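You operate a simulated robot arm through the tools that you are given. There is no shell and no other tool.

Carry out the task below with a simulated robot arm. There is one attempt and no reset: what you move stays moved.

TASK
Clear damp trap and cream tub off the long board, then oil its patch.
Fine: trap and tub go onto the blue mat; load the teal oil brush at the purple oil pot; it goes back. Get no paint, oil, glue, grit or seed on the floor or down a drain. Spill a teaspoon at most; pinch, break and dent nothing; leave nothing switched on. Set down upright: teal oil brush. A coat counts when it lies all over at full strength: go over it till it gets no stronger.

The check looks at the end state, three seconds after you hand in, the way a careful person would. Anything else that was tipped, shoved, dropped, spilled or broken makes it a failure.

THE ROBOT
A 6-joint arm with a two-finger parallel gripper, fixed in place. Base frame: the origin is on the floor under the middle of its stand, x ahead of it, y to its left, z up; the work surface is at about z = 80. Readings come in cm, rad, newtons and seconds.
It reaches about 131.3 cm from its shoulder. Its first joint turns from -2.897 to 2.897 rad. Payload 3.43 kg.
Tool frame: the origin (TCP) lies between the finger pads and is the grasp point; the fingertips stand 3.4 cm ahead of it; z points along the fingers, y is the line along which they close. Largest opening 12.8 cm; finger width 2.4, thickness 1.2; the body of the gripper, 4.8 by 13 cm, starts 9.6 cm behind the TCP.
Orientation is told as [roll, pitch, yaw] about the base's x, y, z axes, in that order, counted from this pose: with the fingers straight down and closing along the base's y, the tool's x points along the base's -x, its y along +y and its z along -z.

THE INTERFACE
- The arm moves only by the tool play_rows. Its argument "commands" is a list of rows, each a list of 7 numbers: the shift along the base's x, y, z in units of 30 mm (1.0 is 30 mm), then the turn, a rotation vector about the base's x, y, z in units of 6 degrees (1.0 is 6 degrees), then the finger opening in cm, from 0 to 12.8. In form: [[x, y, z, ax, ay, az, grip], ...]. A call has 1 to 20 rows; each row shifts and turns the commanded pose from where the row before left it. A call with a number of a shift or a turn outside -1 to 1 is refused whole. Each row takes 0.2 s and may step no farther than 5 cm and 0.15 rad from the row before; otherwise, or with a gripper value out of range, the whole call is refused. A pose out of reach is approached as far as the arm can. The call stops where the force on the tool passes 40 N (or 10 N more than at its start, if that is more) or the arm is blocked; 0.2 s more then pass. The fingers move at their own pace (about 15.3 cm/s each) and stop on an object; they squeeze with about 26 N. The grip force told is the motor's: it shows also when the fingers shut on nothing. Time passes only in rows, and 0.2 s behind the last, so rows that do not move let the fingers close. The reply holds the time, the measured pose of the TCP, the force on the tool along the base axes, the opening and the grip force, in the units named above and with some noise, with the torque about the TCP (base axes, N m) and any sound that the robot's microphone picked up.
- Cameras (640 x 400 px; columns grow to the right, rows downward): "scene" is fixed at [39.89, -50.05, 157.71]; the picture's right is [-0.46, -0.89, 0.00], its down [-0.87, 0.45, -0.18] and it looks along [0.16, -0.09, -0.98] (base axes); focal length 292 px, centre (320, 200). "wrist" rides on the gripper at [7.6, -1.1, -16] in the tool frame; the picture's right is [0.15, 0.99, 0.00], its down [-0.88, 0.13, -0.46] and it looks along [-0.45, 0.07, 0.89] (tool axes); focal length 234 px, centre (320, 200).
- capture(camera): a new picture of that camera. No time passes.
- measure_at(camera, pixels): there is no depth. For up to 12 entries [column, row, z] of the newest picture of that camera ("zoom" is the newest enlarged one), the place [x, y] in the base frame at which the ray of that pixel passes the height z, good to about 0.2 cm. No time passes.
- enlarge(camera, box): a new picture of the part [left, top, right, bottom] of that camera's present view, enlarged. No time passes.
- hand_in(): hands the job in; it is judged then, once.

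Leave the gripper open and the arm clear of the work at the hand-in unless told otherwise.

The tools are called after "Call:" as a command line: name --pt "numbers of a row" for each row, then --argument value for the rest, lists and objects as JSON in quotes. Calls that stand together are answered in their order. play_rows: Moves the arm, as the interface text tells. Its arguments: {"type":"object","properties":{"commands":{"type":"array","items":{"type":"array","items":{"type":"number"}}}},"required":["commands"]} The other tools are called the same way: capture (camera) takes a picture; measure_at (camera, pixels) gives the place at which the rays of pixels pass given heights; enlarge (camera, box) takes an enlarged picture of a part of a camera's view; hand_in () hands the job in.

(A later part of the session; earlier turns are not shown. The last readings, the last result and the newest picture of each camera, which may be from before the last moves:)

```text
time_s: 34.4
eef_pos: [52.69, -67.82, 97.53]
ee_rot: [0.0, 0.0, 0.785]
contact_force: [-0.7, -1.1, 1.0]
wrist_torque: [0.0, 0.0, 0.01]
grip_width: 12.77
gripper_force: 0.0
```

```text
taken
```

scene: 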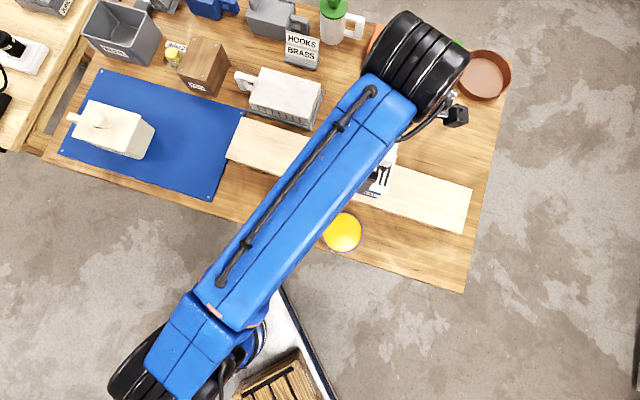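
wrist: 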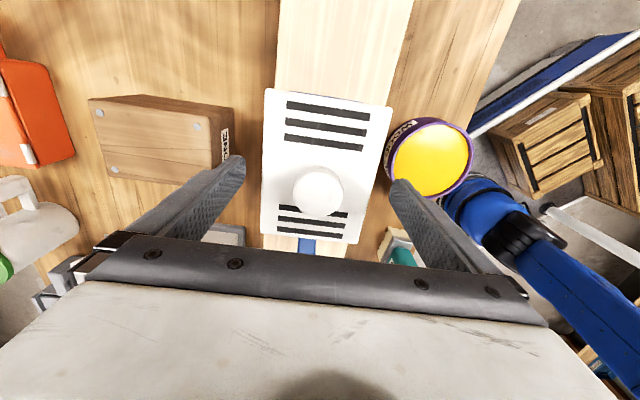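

Balanced again. Descend to z≈91 and close stepwise.

Call:
play_rows --pt "0 0 -0.45 0 0 0 12.8" --pt "0 0 -0.45 0 0 0 12.8" --pt "0 0 -0.45 0 0 0 12.8" --pt "0 0 -0.45 0 0 0 12.8" --pt "0 0 -0.4 0 0 0 12.8" --pt "0 0 0 0 0 0 12.8"

Call:
capture --camera "wrist"

```text
time_s: 35.8
eef_pos: [52.68, -67.68, 90.98]
ee_rot: [0.001, 0.001, 0.784]
contact_force: [0.1, -0.8, 0.9]
wrist_torque: [0.02, -0.02, -0.03]
grip_width: 12.8
gripper_force: 0.1
```

```text
taken
```

wrist: 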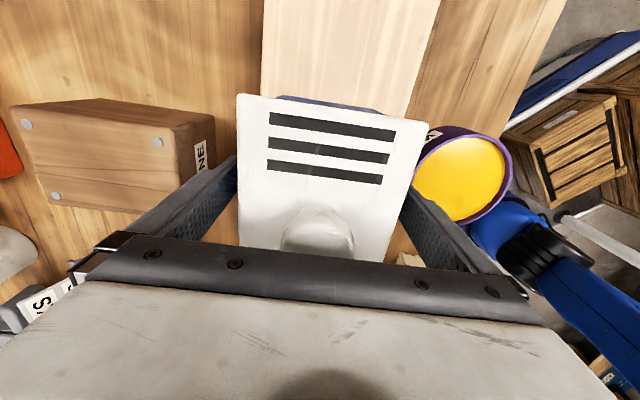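

In place with no contact. Close stepwise.

Call:
play_rows --pt "0 0 0 0 0 0 11.4" --pt "0 0 0 0 0 0 10.4" --pt "0 0 0 0 0 0 9.9" --pt "0 0 0 0 0 0 9.5" --pt "0 0 0 0 0 0 9.1" --pt "0 0 0 0 0 0 8.8" --pt "0 0 0 0 0 0 8.8"

```text
time_s: 37.4
eef_pos: [52.76, -67.73, 90.91]
ee_rot: [0.001, 0.0, 0.786]
contact_force: [0.5, -1.8, 1.0]
wrist_torque: [0.01, -0.01, -0.01]
grip_width: 9.69
gripper_force: 25.9
```

Gripped at 9.69 cm with 26 N. Lift gently about 2 cm and check weight and level.

Call:
play_rows --pt "0 0 0.05 0 0 0 8.8" --pt "0 0 0.1 0 0 0 8.8" --pt "0 0 0.15 0 0 0 8.8" --pt "0 0 0.2 0 0 0 8.8" --pt "0 0 0.15 0 0 0 8.8" --pt "0 0 0.05 0 0 0 8.8" --pt "0 0 0 0 0 0 8.8"

Call:
capture --camera "wrist"

Call:
enlarge --camera "scene" --box '[290, 110, 430, 220]'

```text
time_s: 39.0
eef_pos: [52.71, -67.84, 93.22]
ee_rot: [0.0, 0.001, 0.784]
contact_force: [-0.2, 0.3, -3.3]
wrist_torque: [-0.02, 0.03, 0.01]
grip_width: 9.72
gripper_force: 26.2
```

```text
taken
```

wrist: 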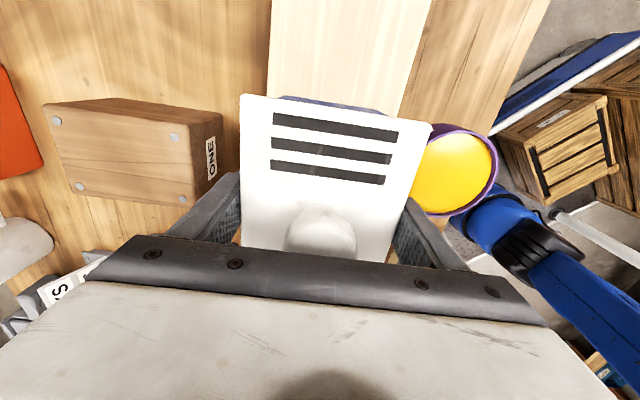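

```text
3.64 times, centred on (360, 165) of scene
```

zoom: 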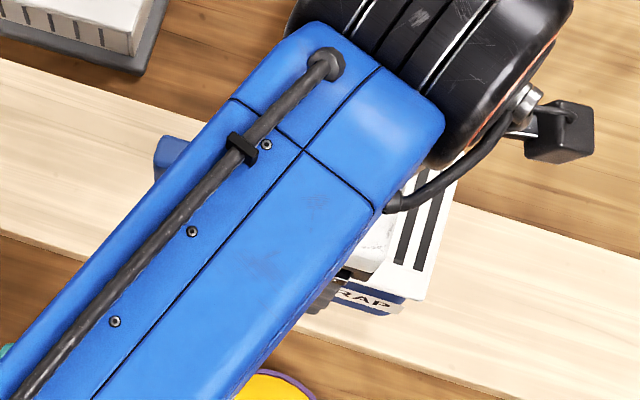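

The trap body hangs with its lid (3.3 N, level). I check box TWO's front edge near the mat before carrying the trap to about (85.2,-37.8).

Call:
measure_at --camera "scene" --pixels '[[178.4, 77.1, 80], [216.8, 97.1, 80], [246, 110, 80], [101, 69, 80], [173, 62, 80]]'

Call:
play_rows --pt "0.106 0.097 0 0 0 0 8.8" --pt "0.246 0.227 0 0 0 0 8.8" --pt "0.387 0.357 0 0 0 0 8.8" --pt "0.528 0.487 0 0 0 0 8.8" --pt "0.633 0.584 0 0 0 0 8.8" --pt "0.7035 0.649 0 0 0 0 8.8" --pt "0.7035 0.649 0 0 0 0 8.8" --pt "0.7035 0.649 0 0 0 0 8.8" --pt "0.7035 0.649 0 0 0 0 8.8" --pt "0.7035 0.649 0 0 0 0 8.8" --pt "0.7035 0.649 0 0 0 0 8.8" --pt "0.7035 0.649 0 0 0 0 8.8" --pt "0.7035 0.649 0 0 0 0 8.8" --pt "0.7035 0.649 0 0 0 0 8.8" --pt "0.7035 0.649 0 0 0 0 8.8" --pt "0.633 0.584 0 0 0 0 8.8" --pt "0.528 0.487 0 0 0 0 8.8" --pt "0.387 0.357 0 0 0 0 8.8" --pt "0.246 0.227 0 0 0 0 8.8" --pt "0.106 0.097 0 0 0 0 8.8"

Call:
capture --camera "wrist"

Call:
capture --camera "scene"

```text
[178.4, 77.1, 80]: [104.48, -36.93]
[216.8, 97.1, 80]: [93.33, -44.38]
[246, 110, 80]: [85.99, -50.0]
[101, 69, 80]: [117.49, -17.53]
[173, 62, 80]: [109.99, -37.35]
```

```text
time_s: 43.2
eef_pos: [85.23, -37.76, 93.04]
ee_rot: [-0.001, 0.0, 0.787]
contact_force: [-0.1, -1.1, -3.6]
wrist_torque: [-0.01, 0.01, 0.0]
grip_width: 9.7
gripper_force: 26.3
```

```text
taken
```

wrist: 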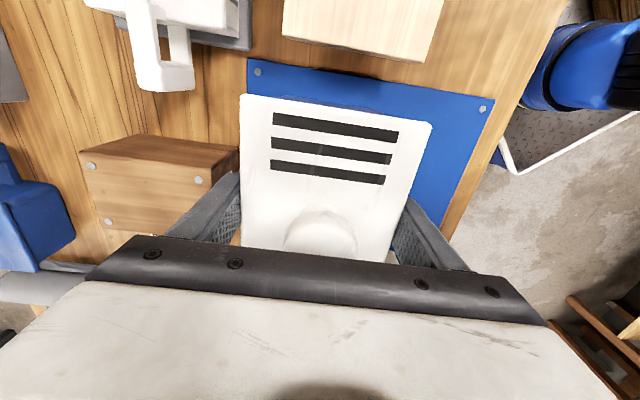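

```text
taken
```

scene: 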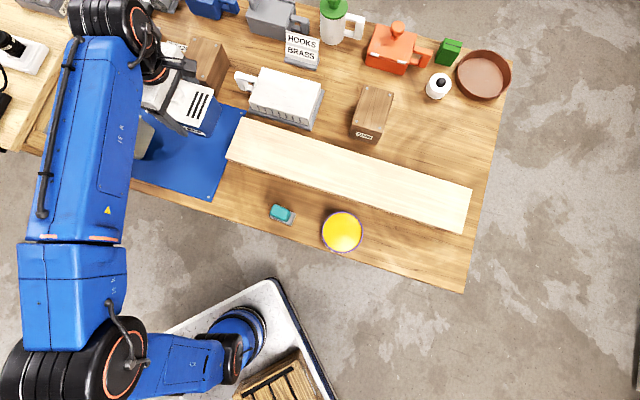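

Trap is above the mat; TWO's front is ~3 cm behind the back finger. Let me enlarge the now-empty board to find the patch before lowering.

Call:
enlarge --camera "scene" --box '[215, 105, 485, 245]'

Call:
enlarge --camera "scene" --box '[280, 120, 400, 210]'

```text
2.37 times, centred on (350, 175) of scene
```

zoom: 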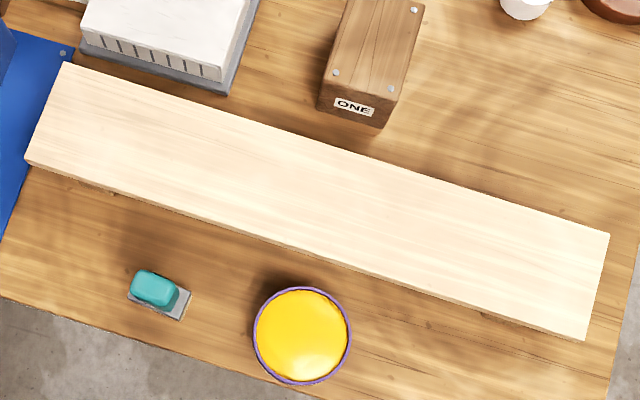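

```text
4.44 times, centred on (340, 165) of scene
```

zoom: 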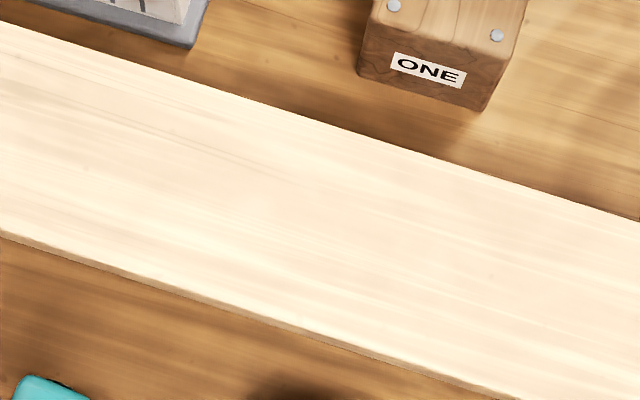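

No sharply marked patch is visible yet; a slightly paler/pinkish area shows mid-board. I'll inspect it after placing the trap. Now lower the trap about 6.9 cm with a slight shift forward.

Call:
play_rows --pt "-0.1 0.1 -0.1 0 0 0 8.8" --pt "-0.09 0.09 -0.3 0 0 0 8.8" --pt "0 0 -0.4 0 0 0 8.8" --pt "0 0 -0.45 0 0 0 8.8" --pt "0 0 -0.45 0 0 0 8.8" --pt "0 0 -0.35 0 0 0 8.8" --pt "0 0 -0.2 0 0 0 8.8" --pt "0 0 -0.08 0 0 0 8.8" --pt "0 0 0 0 0 0 8.8"

Call:
capture --camera "wrist"

```text
time_s: 45.2
eef_pos: [84.71, -37.17, 86.06]
ee_rot: [-0.001, 0.0, 0.786]
contact_force: [0.7, 0.5, -2.5]
wrist_torque: [-0.04, 0.03, -0.01]
grip_width: 9.71
gripper_force: 25.9
```

```text
taken
```

wrist: 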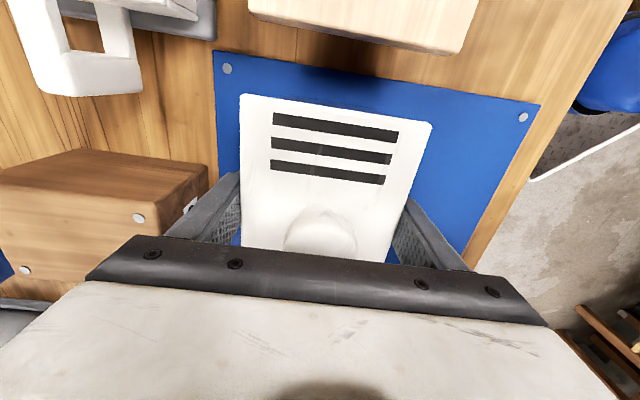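

Level and close. Lower in 2 mm steps to contact.

Call:
play_rows --pt "0 0 -0.1 0 0 0 8.8" --pt "0 0 -0.08 0 0 0 8.8" --pt "0 0 -0.06 0 0 0 8.8" --pt "0 0 -0.06 0 0 0 8.8"

```text
time_s: 46.2
eef_pos: [84.69, -37.2, 85.2]
ee_rot: [-0.001, 0.0, 0.785]
contact_force: [-0.1, 0.3, -2.2]
wrist_torque: [-0.02, 0.02, 0.0]
grip_width: 9.69
gripper_force: 25.6
```

Call:
play_rows --pt "0 0 -0.06 0 0 0 8.8" --pt "0 0 -0.06 0 0 0 8.8"

```text
time_s: 46.8
eef_pos: [84.6, -37.08, 84.85]
ee_rot: [0.0, 0.0, 0.786]
contact_force: [1.0, -0.1, -1.7]
wrist_torque: [0.06, -0.03, -0.03]
grip_width: 9.72
gripper_force: 25.5
```

Force is easing (-1.7 N), contact beginning. One more small step.

Call:
play_rows --pt "0 0 -0.05 0 0 0 8.8" --pt "0 0 0 0 0 0 8.8"

```text
time_s: 47.4
eef_pos: [84.51, -37.29, 84.82]
ee_rot: [-0.003, 0.001, 0.784]
contact_force: [8.3, -6.4, 20.0]
wrist_torque: [0.22, 0.18, -0.04]
grip_width: 9.69
gripper_force: 26.3
```

Firm contact (20 N). Ease up 1 mm, then open slightly and gradually (only to 11.3 because box TWO is behind).

Call:
play_rows --pt "0 0 0.04 0 0 0 8.8" --pt "0 0 0 0 0 0 9.8" --pt "0 0 0 0 0 0 10.2" --pt "0 0 0 0 0 0 10.8" --pt "0 0 0 0 0 0 11.3" --pt "0 0 0 0 0 0 11.3"

Call:
capture --camera "wrist"

Call:
capture --camera "scene"

```text
time_s: 48.8
eef_pos: [84.59, -37.16, 84.86]
ee_rot: [-0.001, -0.001, 0.785]
contact_force: [0.4, 0.1, 0.6]
wrist_torque: [-0.03, 0.01, 0.01]
grip_width: 11.3
gripper_force: 0.0
```

```text
taken
```

wrist: 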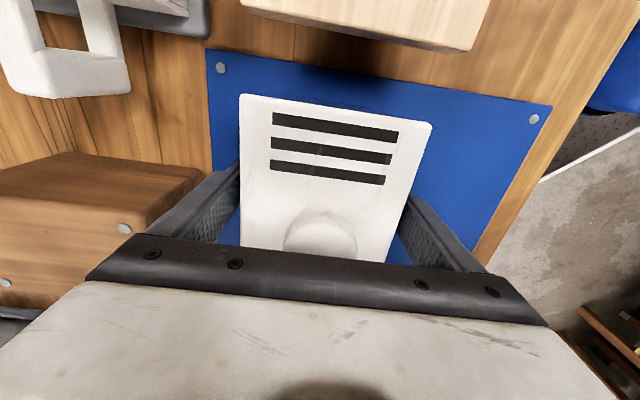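

```text
taken
```

scene: 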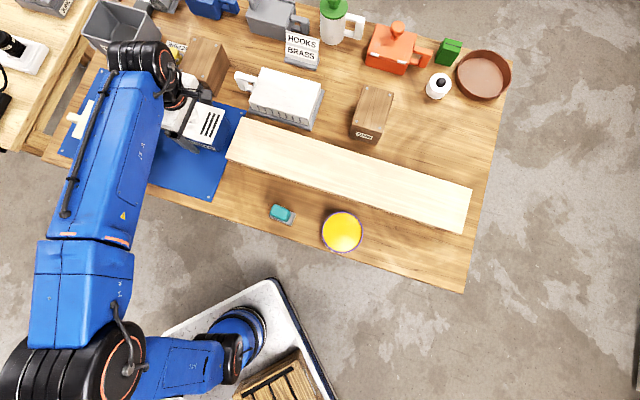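

Both objects stand on the mat. Rise straight up, then go over the board's middle to look for the patch.

Call:
play_rows --pt "0 0 0.2 0 0 0 11.3" --pt "0 0 0.5 0 0 0 11.3" --pt "0 0 0.8 0 0 0 11.3" --pt "0 0 1 0 0 0 11.3" --pt "0 0 1 0 0 0 11.3" --pt "0 0 1 0 0 0 11.3" --pt "0 0 1 0 0 0 11.3" --pt "0 0 0.5 0 0 0 11.3"

Call:
play_rows --pt "-0.638 -0.571 0 0 0 0 11.3" --pt "-0.638 -0.571 0 0 0 0 11.3" --pt "-0.638 -0.571 0 0 0 0 11.3" --pt "-0.638 -0.571 0 0 0 0 11.3" --pt "-0.638 -0.571 0 0 0 0 11.3" --pt "-0.638 -0.571 0 0 0 0 11.3" --pt "-0.638 -0.571 0 0 0 0 11.3" --pt "-0.638 -0.571 0 0 0 0 11.3" --pt "-0.638 -0.571 0 0 0 0 11.3" --pt "-0.638 -0.571 0 0 0 0 11.3" --pt "-0.638 -0.571 0 0 0 0 11.3" --pt "-0.638 -0.571 0 0 0 0 11.3" --pt "-0.638 -0.571 0 0 0 0 11.3" --pt "-0.638 -0.571 0 0 0 0 11.3" --pt "-0.638 -0.571 0 0 0 0 11.3"

Call:
capture --camera "wrist"

Call:
capture --camera "scene"

```text
time_s: 50.6
eef_pos: [84.65, -37.27, 102.89]
ee_rot: [0.0, 0.0, 0.785]
contact_force: [-0.1, 0.4, 0.2]
wrist_torque: [0.0, 0.0, 0.04]
grip_width: 11.31
gripper_force: 0.1
```

```text
time_s: 53.8
eef_pos: [56.12, -62.76, 102.76]
ee_rot: [0.0, -0.001, 0.786]
contact_force: [0.4, -0.1, -0.4]
wrist_torque: [-0.01, 0.0, -0.01]
grip_width: 11.3
gripper_force: 0.0
```

```text
taken
```

wrist: 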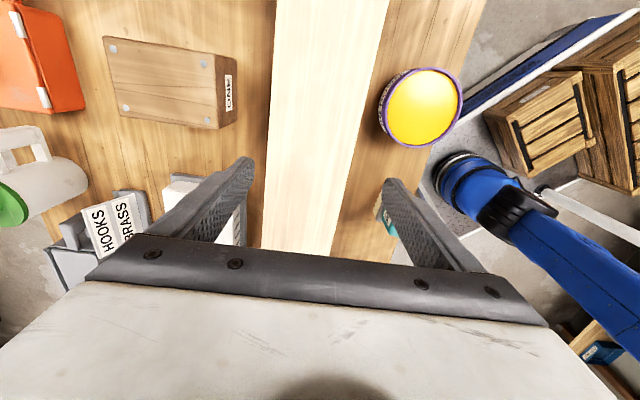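

```text
taken
```

scene: 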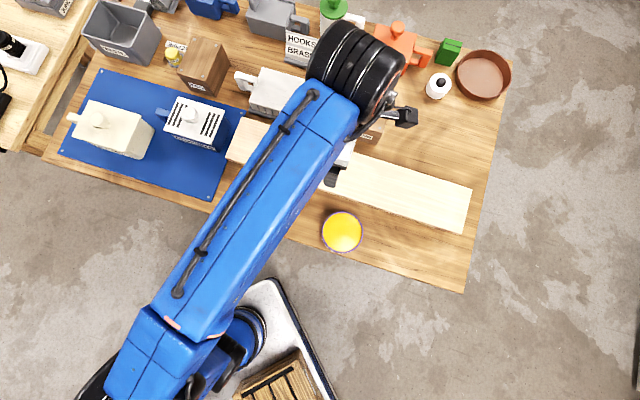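

Tub and trap stand fine on the mat. Enlarge the board in the wrist view.

Call:
enlarge --camera "wrist" --box '[230, 0, 410, 250]'

Call:
enlarge --camera "wrist" --box '[240, 0, 400, 100]'

Call:
enlarge --camera "wrist" --box '[240, 140, 400, 250]'

```text
1.60 times, centred on (320, 125) of wrist
```

zoom: 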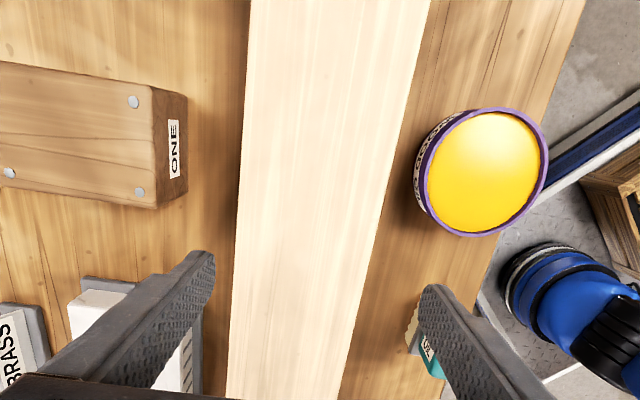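

```text
4.00 times, centred on (320, 50) of wrist
```

zoom: 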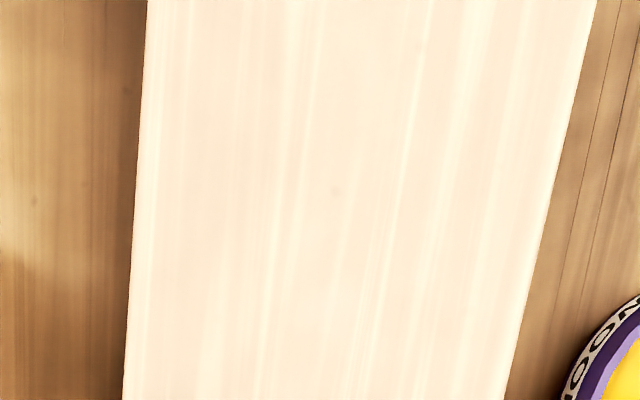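

```text
3.64 times, centred on (320, 195) of wrist
```

zoom: 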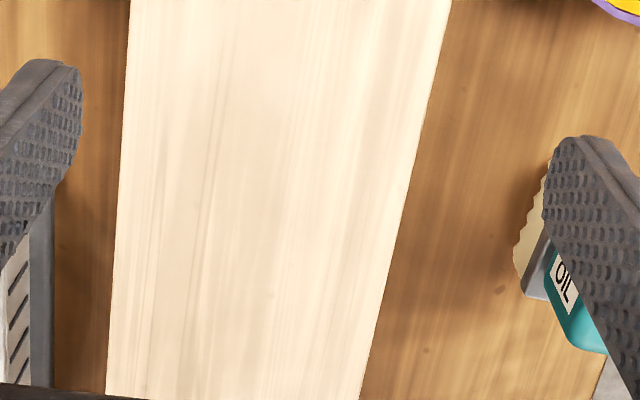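

There's a subtle pinkish tint over the board's inner area but its limits aren't clear. I'll move along to the right end of the board for a closer look.

Call:
play_rows --pt "-0.7 -0.7 0 0 0 0 11.3" --pt "-0.7 -0.7 0 0 0 0 11.3" --pt "-0.7 -0.7 0 0 0 0 11.3" --pt "-0.7 -0.7 0 0 0 0 11.3" --pt "-0.7 -0.7 0 0 0 0 11.3" --pt "-0.7 -0.7 0 0 0 0 11.3" --pt "-0.7 -0.7 0 0 0 0 11.3" --pt "-0.7 -0.7 0 0 0 0 11.3"

Call:
capture --camera "wrist"

Call:
enlarge --camera "wrist" --box '[240, 20, 400, 140]'

Call:
enlarge --camera "wrist" --box '[230, 120, 390, 240]'

Call:
enlarge --camera "scene" --box '[215, 105, 335, 205]'

```text
time_s: 55.6
eef_pos: [39.4, -79.61, 103.07]
ee_rot: [0.0, 0.002, 0.785]
contact_force: [0.1, -0.9, 0.7]
wrist_torque: [-0.04, 0.03, 0.01]
grip_width: 11.32
gripper_force: 0.0
```

```text
taken
```

wrist: 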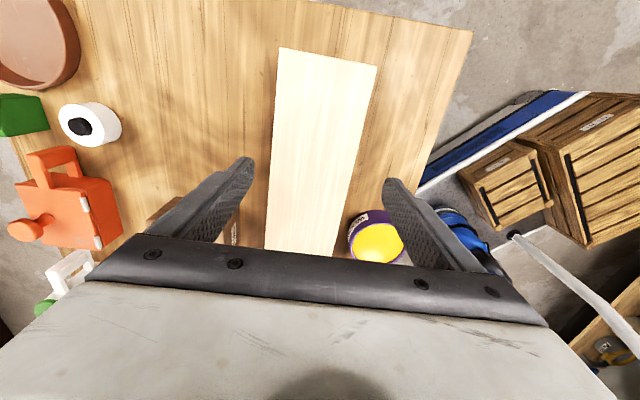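

```text
3.33 times, centred on (320, 80) of wrist
```

zoom: 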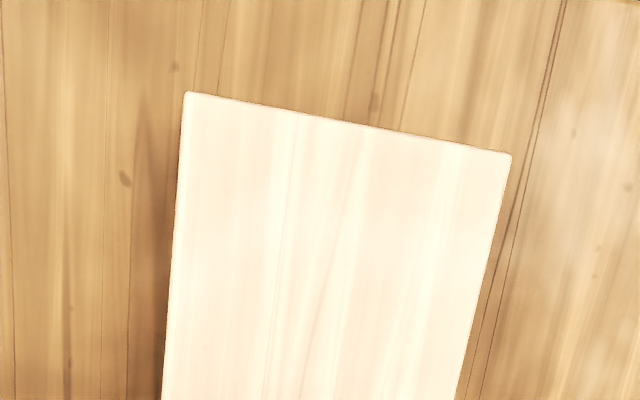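

```text
3.33 times, centred on (310, 180) of wrist
```

zoom: 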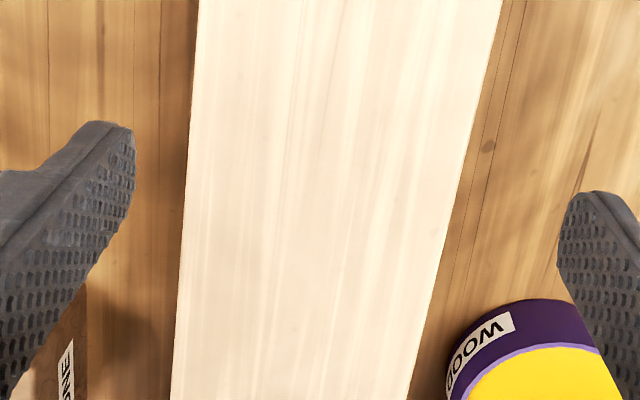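

```text
4.00 times, centred on (275, 155) of scene
```

zoom: 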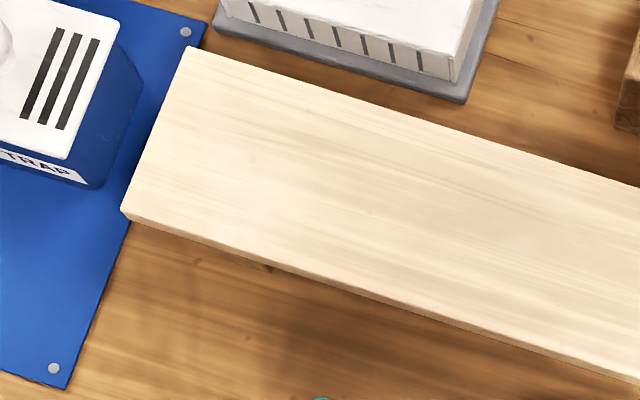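

Still subtle. I'll zoom strongly on the board's ends and edges to look for a boundary.

Call:
enlarge --camera "wrist" --box '[270, 40, 390, 115]'

Call:
enlarge --camera "scene" --box '[222, 110, 272, 170]'

Call:
enlarge --camera "scene" --box '[280, 125, 360, 185]'

Call:
enlarge --camera "scene" --box '[410, 160, 490, 240]'

Call:
capture --camera "scene"

```text
5.33 times, centred on (330, 78) of wrist
```

zoom: 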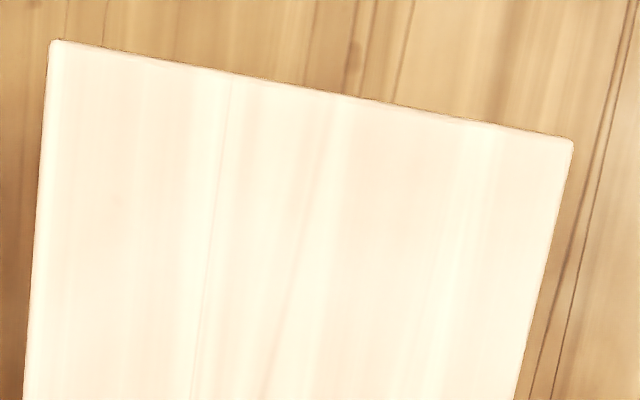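

```text
6.67 times, centred on (247, 140) of scene
```

zoom: 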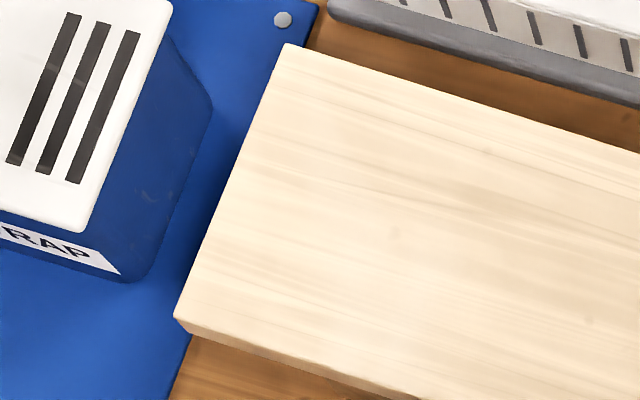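

```text
6.67 times, centred on (320, 155) of scene
```

zoom: 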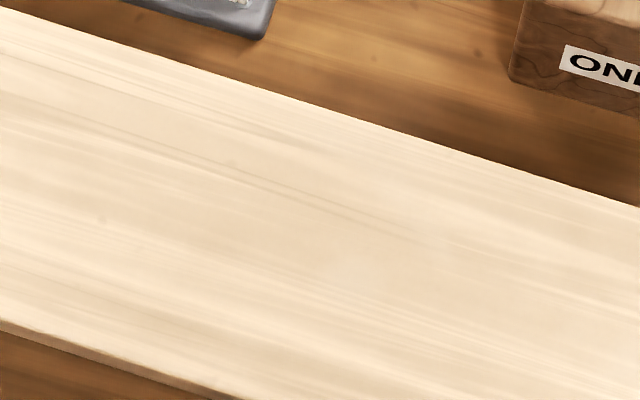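

```text
5.00 times, centred on (450, 200) of scene
```

zoom: 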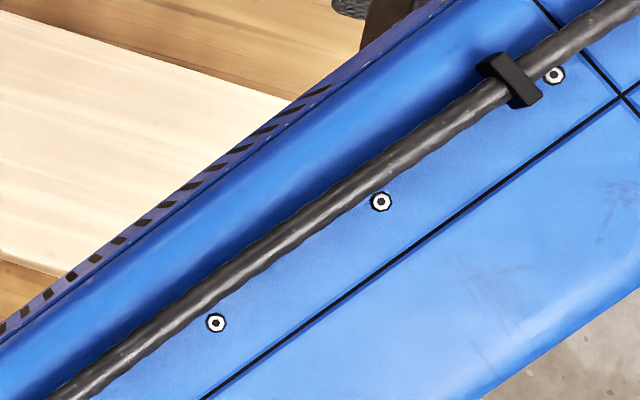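

```text
taken
```

scene: 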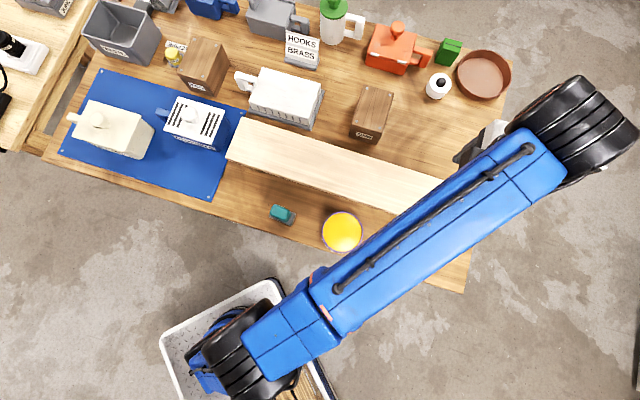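

Nothing is sharply outlined. I'll scan the board from close up: go down to z≈94 here (tips at ~90.6, above the board at 86.3) and look.

Call:
play_rows --pt "0 0 -0.75 0 0 0 11.3" --pt "0 0 -0.75 0 0 0 11.3" --pt "0 0 -0.75 0 0 0 11.3" --pt "0 0 -0.75 0 0 0 11.3" --pt "0 0 0 0 0 0 11.3"

Call:
capture --camera "wrist"

Call:
play_rows --pt "0.7 0.7 0 0 0 0 11.3" --pt "0.7 0.7 0 0 0 0 11.3" --pt "0.7 0.7 0 0 0 0 11.3" --pt "0.7 0.7 0 0 0 0 11.3" --pt "0.7 0.7 0 0 0 0 11.3" --pt "0.7 0.7 0 0 0 0 11.3" --pt "0 0 0 0 0 0 11.3"

Call:
capture --camera "wrist"

Call:
play_rows --pt "0.7 0.7 0 0 0 0 11.3" --pt "0.7 0.7 0 0 0 0 11.3" --pt "0.7 0.7 0 0 0 0 11.3" --pt "0.7 0.7 0 0 0 0 11.3" --pt "0.7 0.7 0 0 0 0 11.3" --pt "0.7 0.7 0 0 0 0 11.3" --pt "0 0 0 0 0 0 11.3"

Call:
capture --camera "wrist"

```text
time_s: 56.8
eef_pos: [38.99, -79.66, 93.85]
ee_rot: [0.0, -0.001, 0.786]
contact_force: [0.3, 0.6, 0.0]
wrist_torque: [-0.01, 0.03, 0.0]
grip_width: 11.29
gripper_force: 0.1
```

```text
taken
```

wrist: 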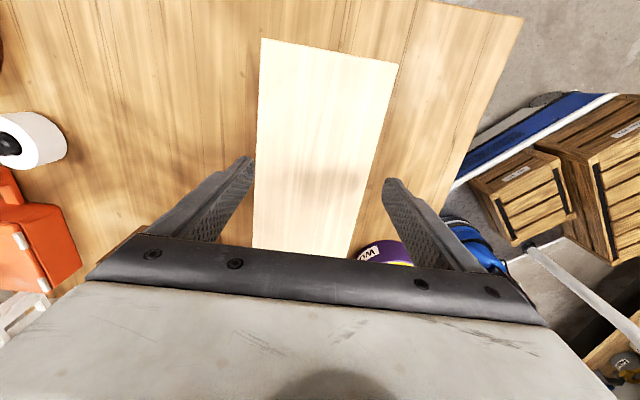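

```text
time_s: 58.4
eef_pos: [51.61, -67.09, 93.87]
ee_rot: [0.002, -0.001, 0.785]
contact_force: [0.0, 0.5, -1.1]
wrist_torque: [0.0, 0.0, -0.01]
grip_width: 11.31
gripper_force: 0.0
```

```text
taken
```

wrist: 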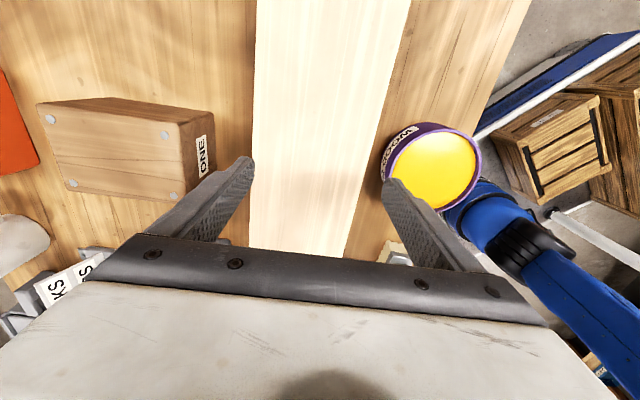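

```text
time_s: 60.0
eef_pos: [64.51, -54.4, 93.72]
ee_rot: [0.0, -0.001, 0.787]
contact_force: [0.5, -0.2, 0.8]
wrist_torque: [0.05, -0.01, 0.0]
grip_width: 11.31
gripper_force: 0.1
```

```text
taken
```

wrist: 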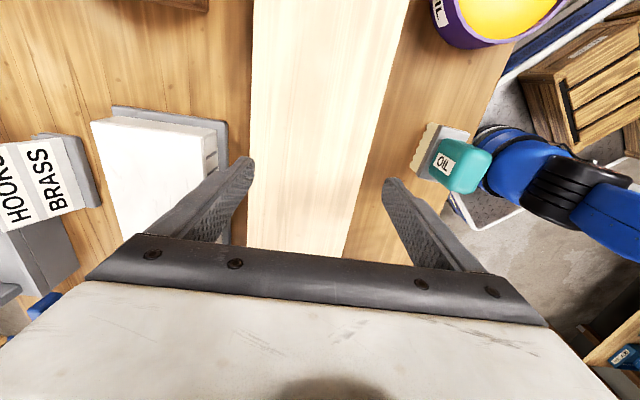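

In the latest view the board looks pinkish at the top and yellower below row ~170. Enlarge that.

Call:
enlarge --camera "wrist" --box '[235, 0, 415, 250]'

Call:
enlarge --camera "wrist" --box '[240, 110, 390, 200]'

Call:
enlarge --camera "wrist" --box '[240, 0, 420, 110]'

```text
1.60 times, centred on (325, 125) of wrist
```

zoom: 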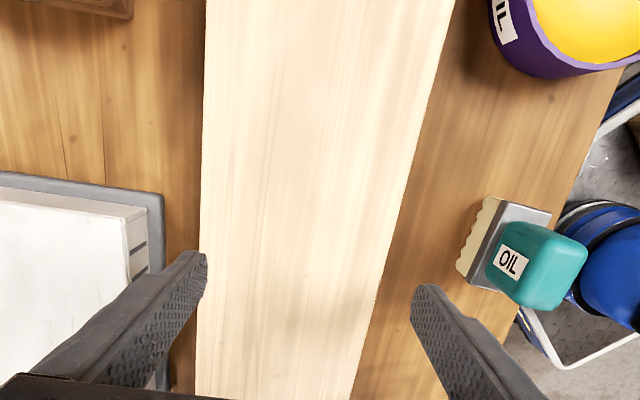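

```text
4.27 times, centred on (315, 155) of wrist
```

zoom: 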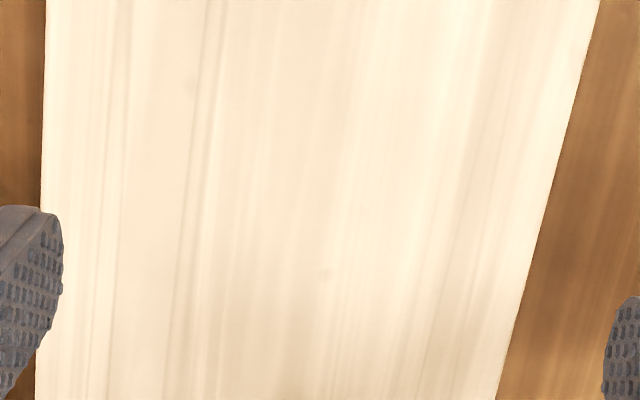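

```text
3.56 times, centred on (330, 55) of wrist
```

zoom: 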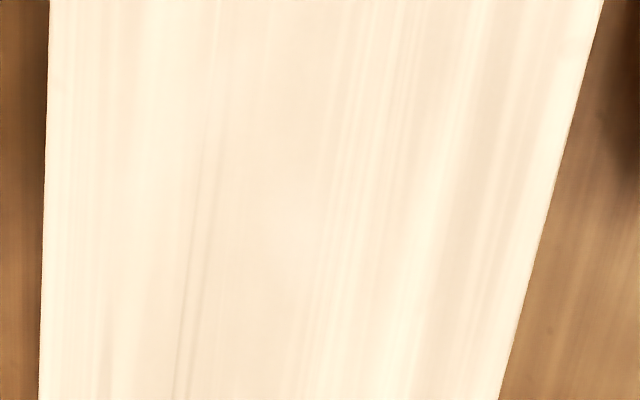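

The interior shows a faint grey-pink tint with cream margins, but I need the unobstructed scene view to delimit it. I rise and move to above the brush at (53,-46), from where the board isn't blocked for the scene camera.

Call:
play_rows --pt "0 0 1 0 0 0 11.3" --pt "0 0 1 0 0 0 11.3" --pt "-0.64 0.455 0.3 0 0 0 11.3" --pt "-0.64 0.455 0 0 0 0 11.3" --pt "-0.64 0.455 0 0 0 0 11.3" --pt "-0.64 0.455 0 0 0 0 11.3" --pt "-0.64 0.455 0 0 0 0 11.3" --pt "-0.64 0.455 0 0 0 0 11.3" --pt "0 0 0 0 0 0 11.3"

Call:
capture --camera "scene"

Call:
capture --camera "wrist"

Call:
enlarge --camera "scene" --box '[330, 130, 490, 240]'

```text
time_s: 62.0
eef_pos: [52.79, -46.31, 100.75]
ee_rot: [0.002, 0.001, 0.784]
contact_force: [0.6, -0.1, -0.1]
wrist_torque: [0.01, 0.03, -0.02]
grip_width: 11.31
gripper_force: 0.1
```

```text
taken
```

scene: 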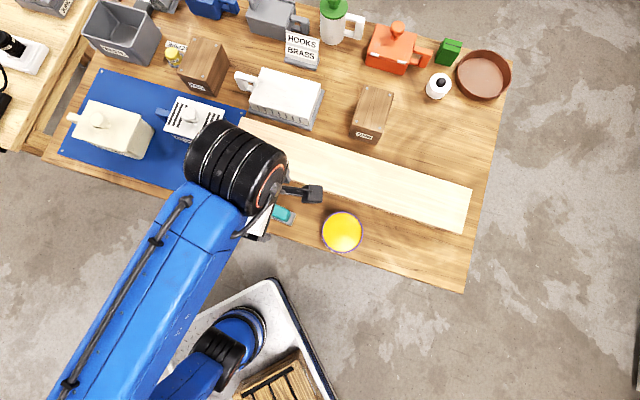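

```text
taken
```

wrist: 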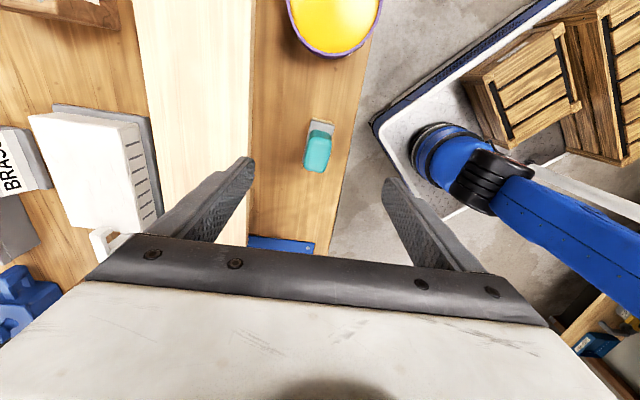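

```text
3.64 times, centred on (410, 185) of scene
```

zoom: 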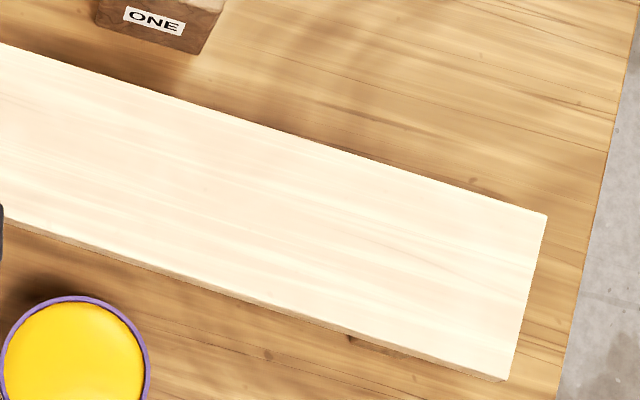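

I see pinkish wood in the interior and cream margins at the right end and edges. Zoom more on the right end and middle.

Call:
enlarge --camera "scene" --box '[430, 170, 480, 235]'

Call:
enlarge --camera "scene" --box '[380, 150, 440, 215]'

Call:
enlarge --camera "scene" --box '[320, 135, 380, 195]'

Call:
enlarge --camera "wrist" --box '[130, 0, 270, 190]'

```text
6.15 times, centred on (455, 202) of scene
```

zoom: 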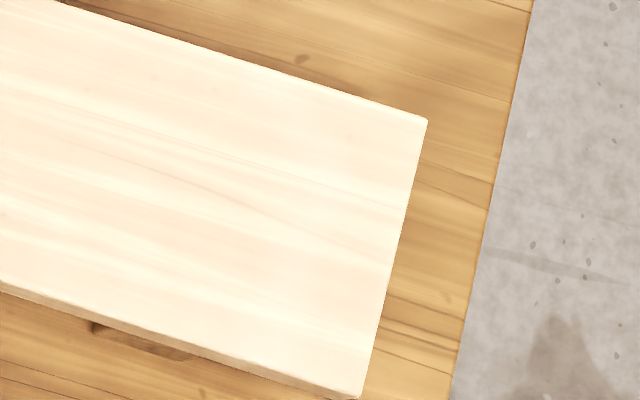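

```text
6.15 times, centred on (410, 182) of scene
```

zoom: 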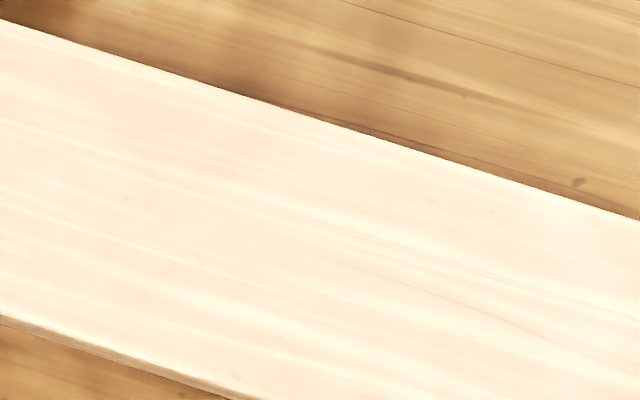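

```text
6.67 times, centred on (350, 165) of scene
```

zoom: 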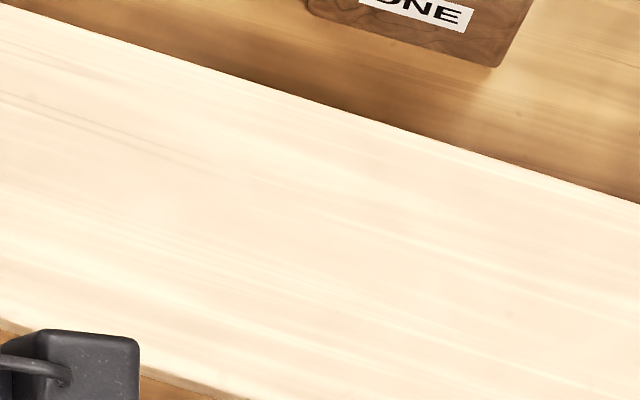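

```text
2.11 times, centred on (200, 95) of wrist
```

zoom: 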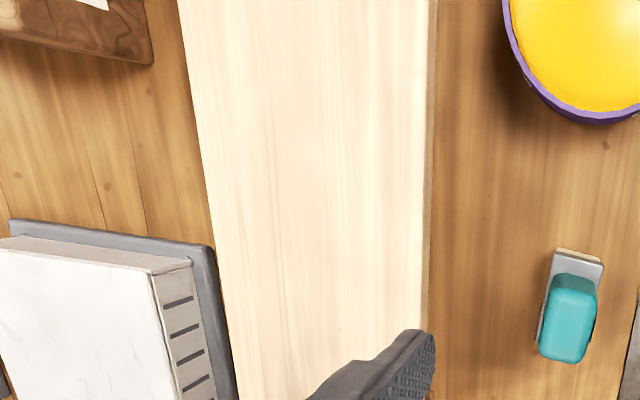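

The whole top looks like one faint bare-wood area. I'll confirm the coat's reach once oil goes on. Now the brush: enlarge it in the wrist view to determine its exact place and angle.

Call:
enlarge --camera "wrist" --box '[280, 100, 360, 190]'

```text
4.44 times, centred on (320, 145) of wrist
```

zoom: 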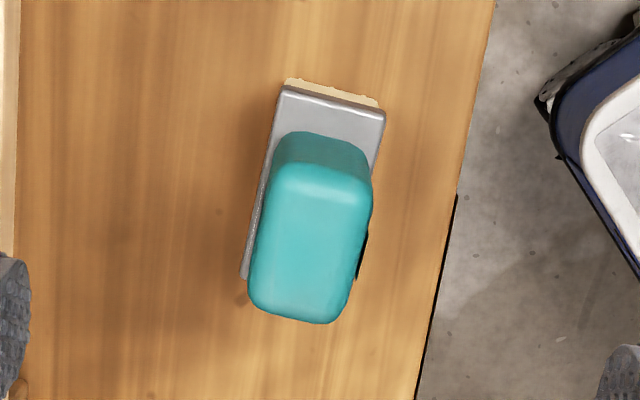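

Measure ferrule corners and handle-top corners at plausible heights.

Call:
measure_at --camera "zoom" --pixels '[[281, 87, 83], [385, 116, 83], [243, 277, 83], [270, 182, 88], [371, 195, 88], [336, 322, 88], [250, 302, 88], [270, 182, 90], [371, 195, 90], [336, 322, 90], [250, 302, 90], [285, 78, 80]]'

Call:
measure_at --camera "scene" --pixels '[[226, 155, 86.3], [247, 118, 86.3], [473, 188, 86.3], [463, 233, 86.3], [404, 291, 80], [465, 292, 80]]'

```text
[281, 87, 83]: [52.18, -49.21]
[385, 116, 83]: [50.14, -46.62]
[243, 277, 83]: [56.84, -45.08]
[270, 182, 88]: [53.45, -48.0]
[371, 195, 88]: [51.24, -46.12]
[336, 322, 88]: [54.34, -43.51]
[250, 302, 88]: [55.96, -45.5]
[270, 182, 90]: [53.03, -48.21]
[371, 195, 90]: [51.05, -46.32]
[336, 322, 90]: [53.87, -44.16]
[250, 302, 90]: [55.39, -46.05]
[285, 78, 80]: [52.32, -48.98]
```

```text
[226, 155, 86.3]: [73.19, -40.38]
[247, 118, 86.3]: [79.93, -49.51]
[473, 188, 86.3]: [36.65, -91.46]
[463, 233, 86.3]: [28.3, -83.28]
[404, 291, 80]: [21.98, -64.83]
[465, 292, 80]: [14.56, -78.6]
```

Brush axis is about 40°, centre near (53.2,-46.05), handle about 2.9 cm wide. I turn to yaw 40°, narrow the fingers to 6 cm and descend to z≈92 first.

Call:
play_rows --pt "0.137 0.087 0 0 0 -0.833 6.5" --pt "0 0 -0.6 0 0 0 6.5" --pt "0 0 -0.8 0 0 0 6.5" --pt "0 0 -0.8 0 0 0 6.5" --pt "0 0 -0.6 0 0 0 6.5" --pt "0 0 0 0 0 0 6.5"

Call:
capture --camera "wrist"

Call:
capture --camera "scene"

```text
time_s: 63.4
eef_pos: [53.33, -45.9, 92.31]
ee_rot: [0.0, -0.001, 0.697]
contact_force: [0.0, 0.3, -0.1]
wrist_torque: [0.0, 0.02, 0.01]
grip_width: 6.47
gripper_force: 0.0
```

```text
taken
```

wrist: 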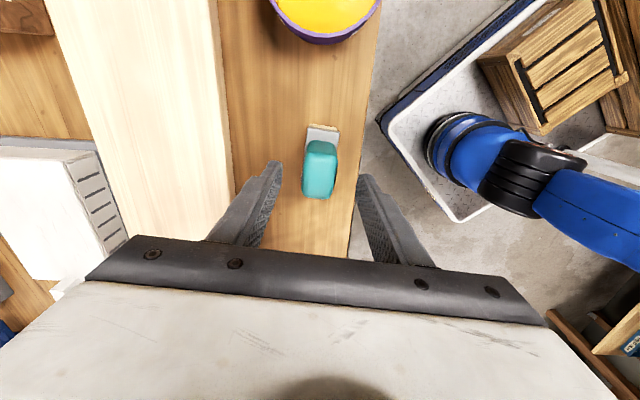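

```text
taken
```

scene: 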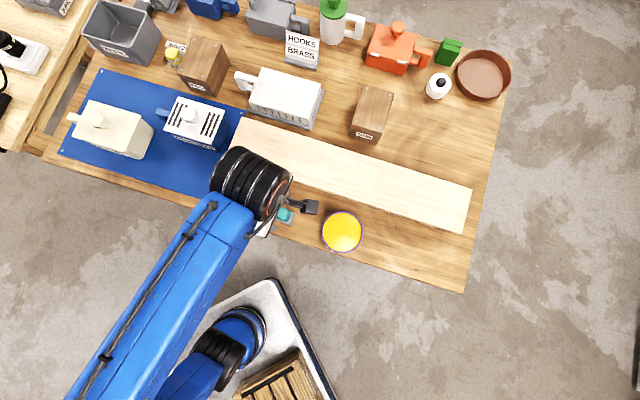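

TCP axis projects to about (319,176) at handle height, matching the handle. Descend to z≈88 and close gently.

Call:
play_rows --pt "0 0 -0.4 0 0 0 6.5" --pt "0 0 -0.5 0 0 0 6.5" --pt "0 0 -0.5 0 0 0 6.5" --pt "0 0 0 0 0 0 6.5"

Call:
capture --camera "wrist"

```text
time_s: 64.4
eef_pos: [53.25, -45.84, 88.14]
ee_rot: [0.0, 0.0, 0.697]
contact_force: [-0.3, -0.1, -0.3]
wrist_torque: [-0.03, 0.02, -0.02]
grip_width: 6.52
gripper_force: 0.0
```

```text
taken
```

wrist: 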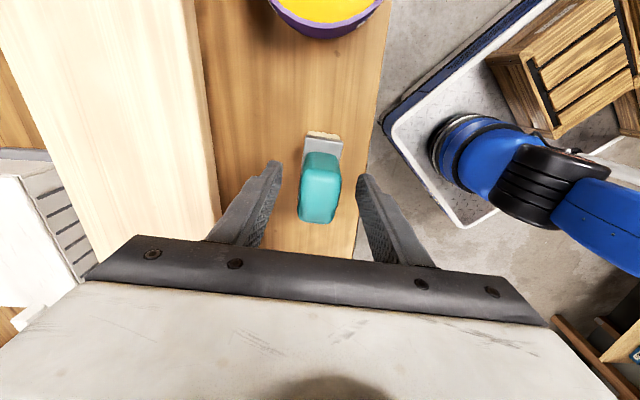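

Handle is centred between the pads. Go 4 mm lower and close stepwise.

Call:
play_rows --pt "0 0 -0.13 0 0 0 5.0" --pt "0 0 0 0 0 0 3.8" --pt "0 0 0 0 0 0 3.2" --pt "0 0 0 0 0 0 2.8" --pt "0 0 0 0 0 0 2.4" --pt "0 0 0 0 0 0 2.0" --pt "0 0 0 0 0 0 2.0"

Call:
capture --camera "wrist"

```text
time_s: 66.0
eef_pos: [53.21, -45.83, 87.82]
ee_rot: [-0.001, 0.0, 0.699]
contact_force: [0.5, -0.5, -0.5]
wrist_torque: [0.0, 0.03, -0.01]
grip_width: 2.85
gripper_force: 25.4
```

```text
taken
```

wrist: 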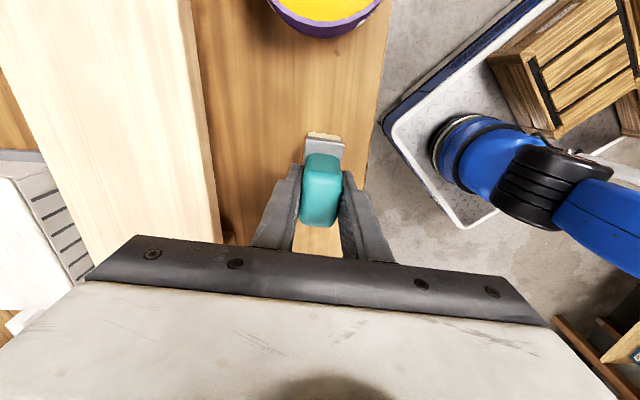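

Brush held (2.85 cm, home pose TCP (53.2,-45.8,87.8), yaw 40°). Lift ~9.5 cm and check.

Call:
play_rows --pt "0 0 0.1 0 0 0 2.0" --pt "0 0 0.4 0 0 0 2.0" --pt "0 0 0.8 0 0 0 2.0" --pt "0 0 0.9 0 0 0 2.0" --pt "0 0 0.7 0 0 0 2.0" --pt "0 0 0.3 0 0 0 2.0" --pt "0 0 0 0 0 0 2.0"

Call:
capture --camera "wrist"

Call:
capture --camera "scene"

```text
time_s: 67.6
eef_pos: [53.24, -45.81, 97.42]
ee_rot: [0.0, -0.001, 0.699]
contact_force: [0.4, 1.2, -0.9]
wrist_torque: [-0.01, -0.02, -0.01]
grip_width: 2.86
gripper_force: 26.5
```

```text
taken
```

wrist: 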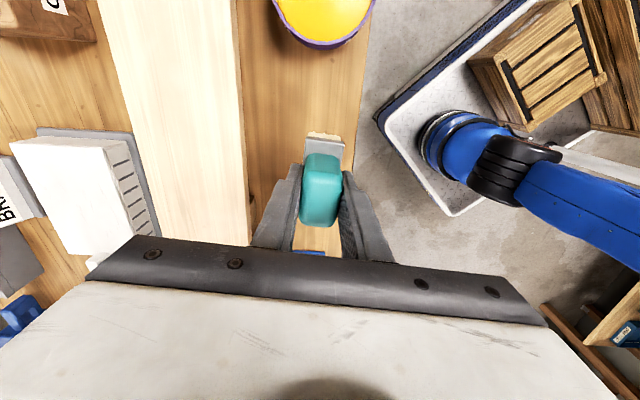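

```text
taken
```

scene: 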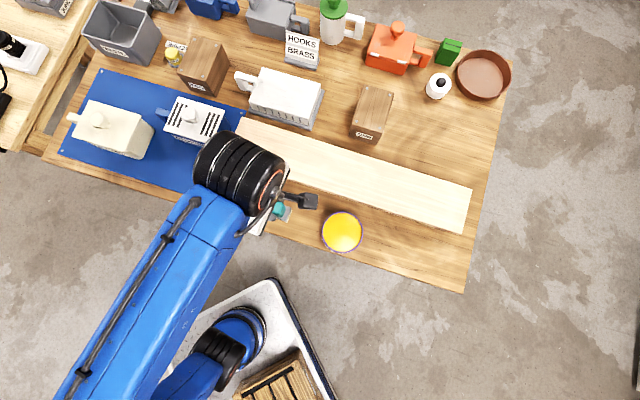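

Held upright. Move above the pot centre (42.3,-57.5) at this height.

Call:
play_rows --pt "-0.45 -0.48 0 0 0 0 2.0" --pt "-0.73 -0.78 0 0 0 0 2.0" --pt "-0.73 -0.78 0 0 0 0 2.0" --pt "-0.73 -0.78 0 0 0 0 2.0" --pt "-0.6 -0.64 0 0 0 0 2.0" --pt "-0.4 -0.437 0 0 0 0 2.0" --pt "0 0 0 0 0 0 2.0"

Call:
capture --camera "wrist"

Call:
capture --camera "scene"

```text
time_s: 69.2
eef_pos: [42.31, -57.74, 97.33]
ee_rot: [0.0, 0.0, 0.697]
contact_force: [-0.7, 0.5, -1.3]
wrist_torque: [0.01, -0.01, 0.01]
grip_width: 2.83
gripper_force: 26.4
```

```text
taken
```

wrist: 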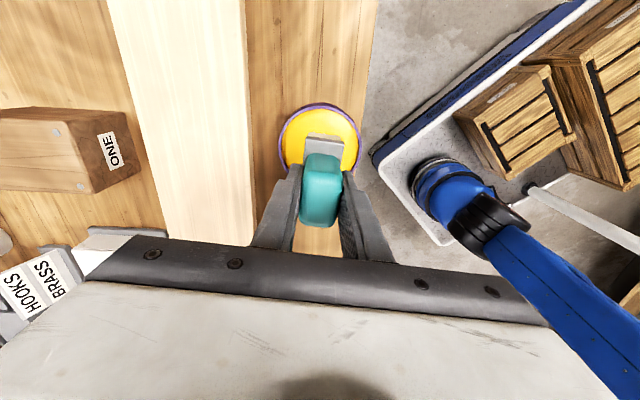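

```text
taken
```

scene: 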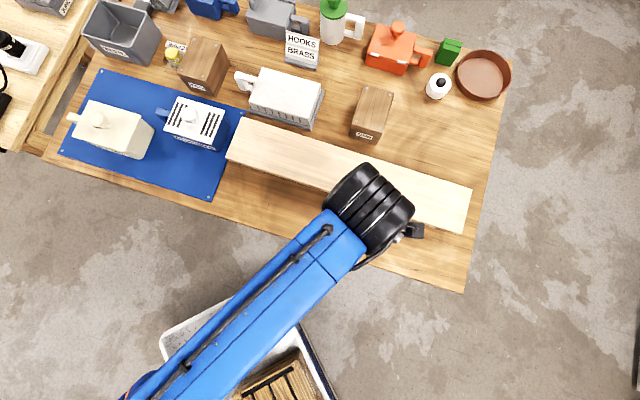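

The pot rim seems centred slightly toward the picture's top relative to the TCP axis (row 148). Enlarge and measure the rim.

Call:
enlarge --camera "wrist" --box '[260, 90, 380, 240]'

```text
2.67 times, centred on (320, 165) of wrist
```

zoom: 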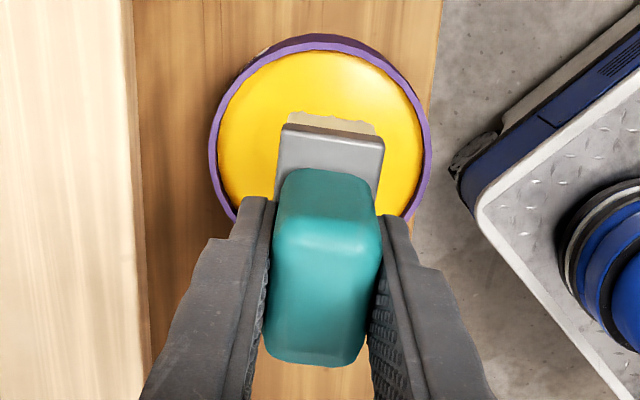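

Call:
measure_at --camera "zoom" --pixels '[[320, 42, 84.2], [209, 150, 84.2], [432, 150, 84.2], [234, 218, 84.2], [412, 215, 84.2], [250, 75, 84.2], [395, 75, 84.2], [283, 128, 89.5], [384, 143, 89.5]]'

```text
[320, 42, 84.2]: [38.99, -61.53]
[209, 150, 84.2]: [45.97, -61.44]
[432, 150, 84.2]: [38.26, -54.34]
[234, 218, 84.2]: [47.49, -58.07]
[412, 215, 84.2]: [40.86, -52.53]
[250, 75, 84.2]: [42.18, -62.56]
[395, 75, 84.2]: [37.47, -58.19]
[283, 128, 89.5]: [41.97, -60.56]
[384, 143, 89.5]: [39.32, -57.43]
```

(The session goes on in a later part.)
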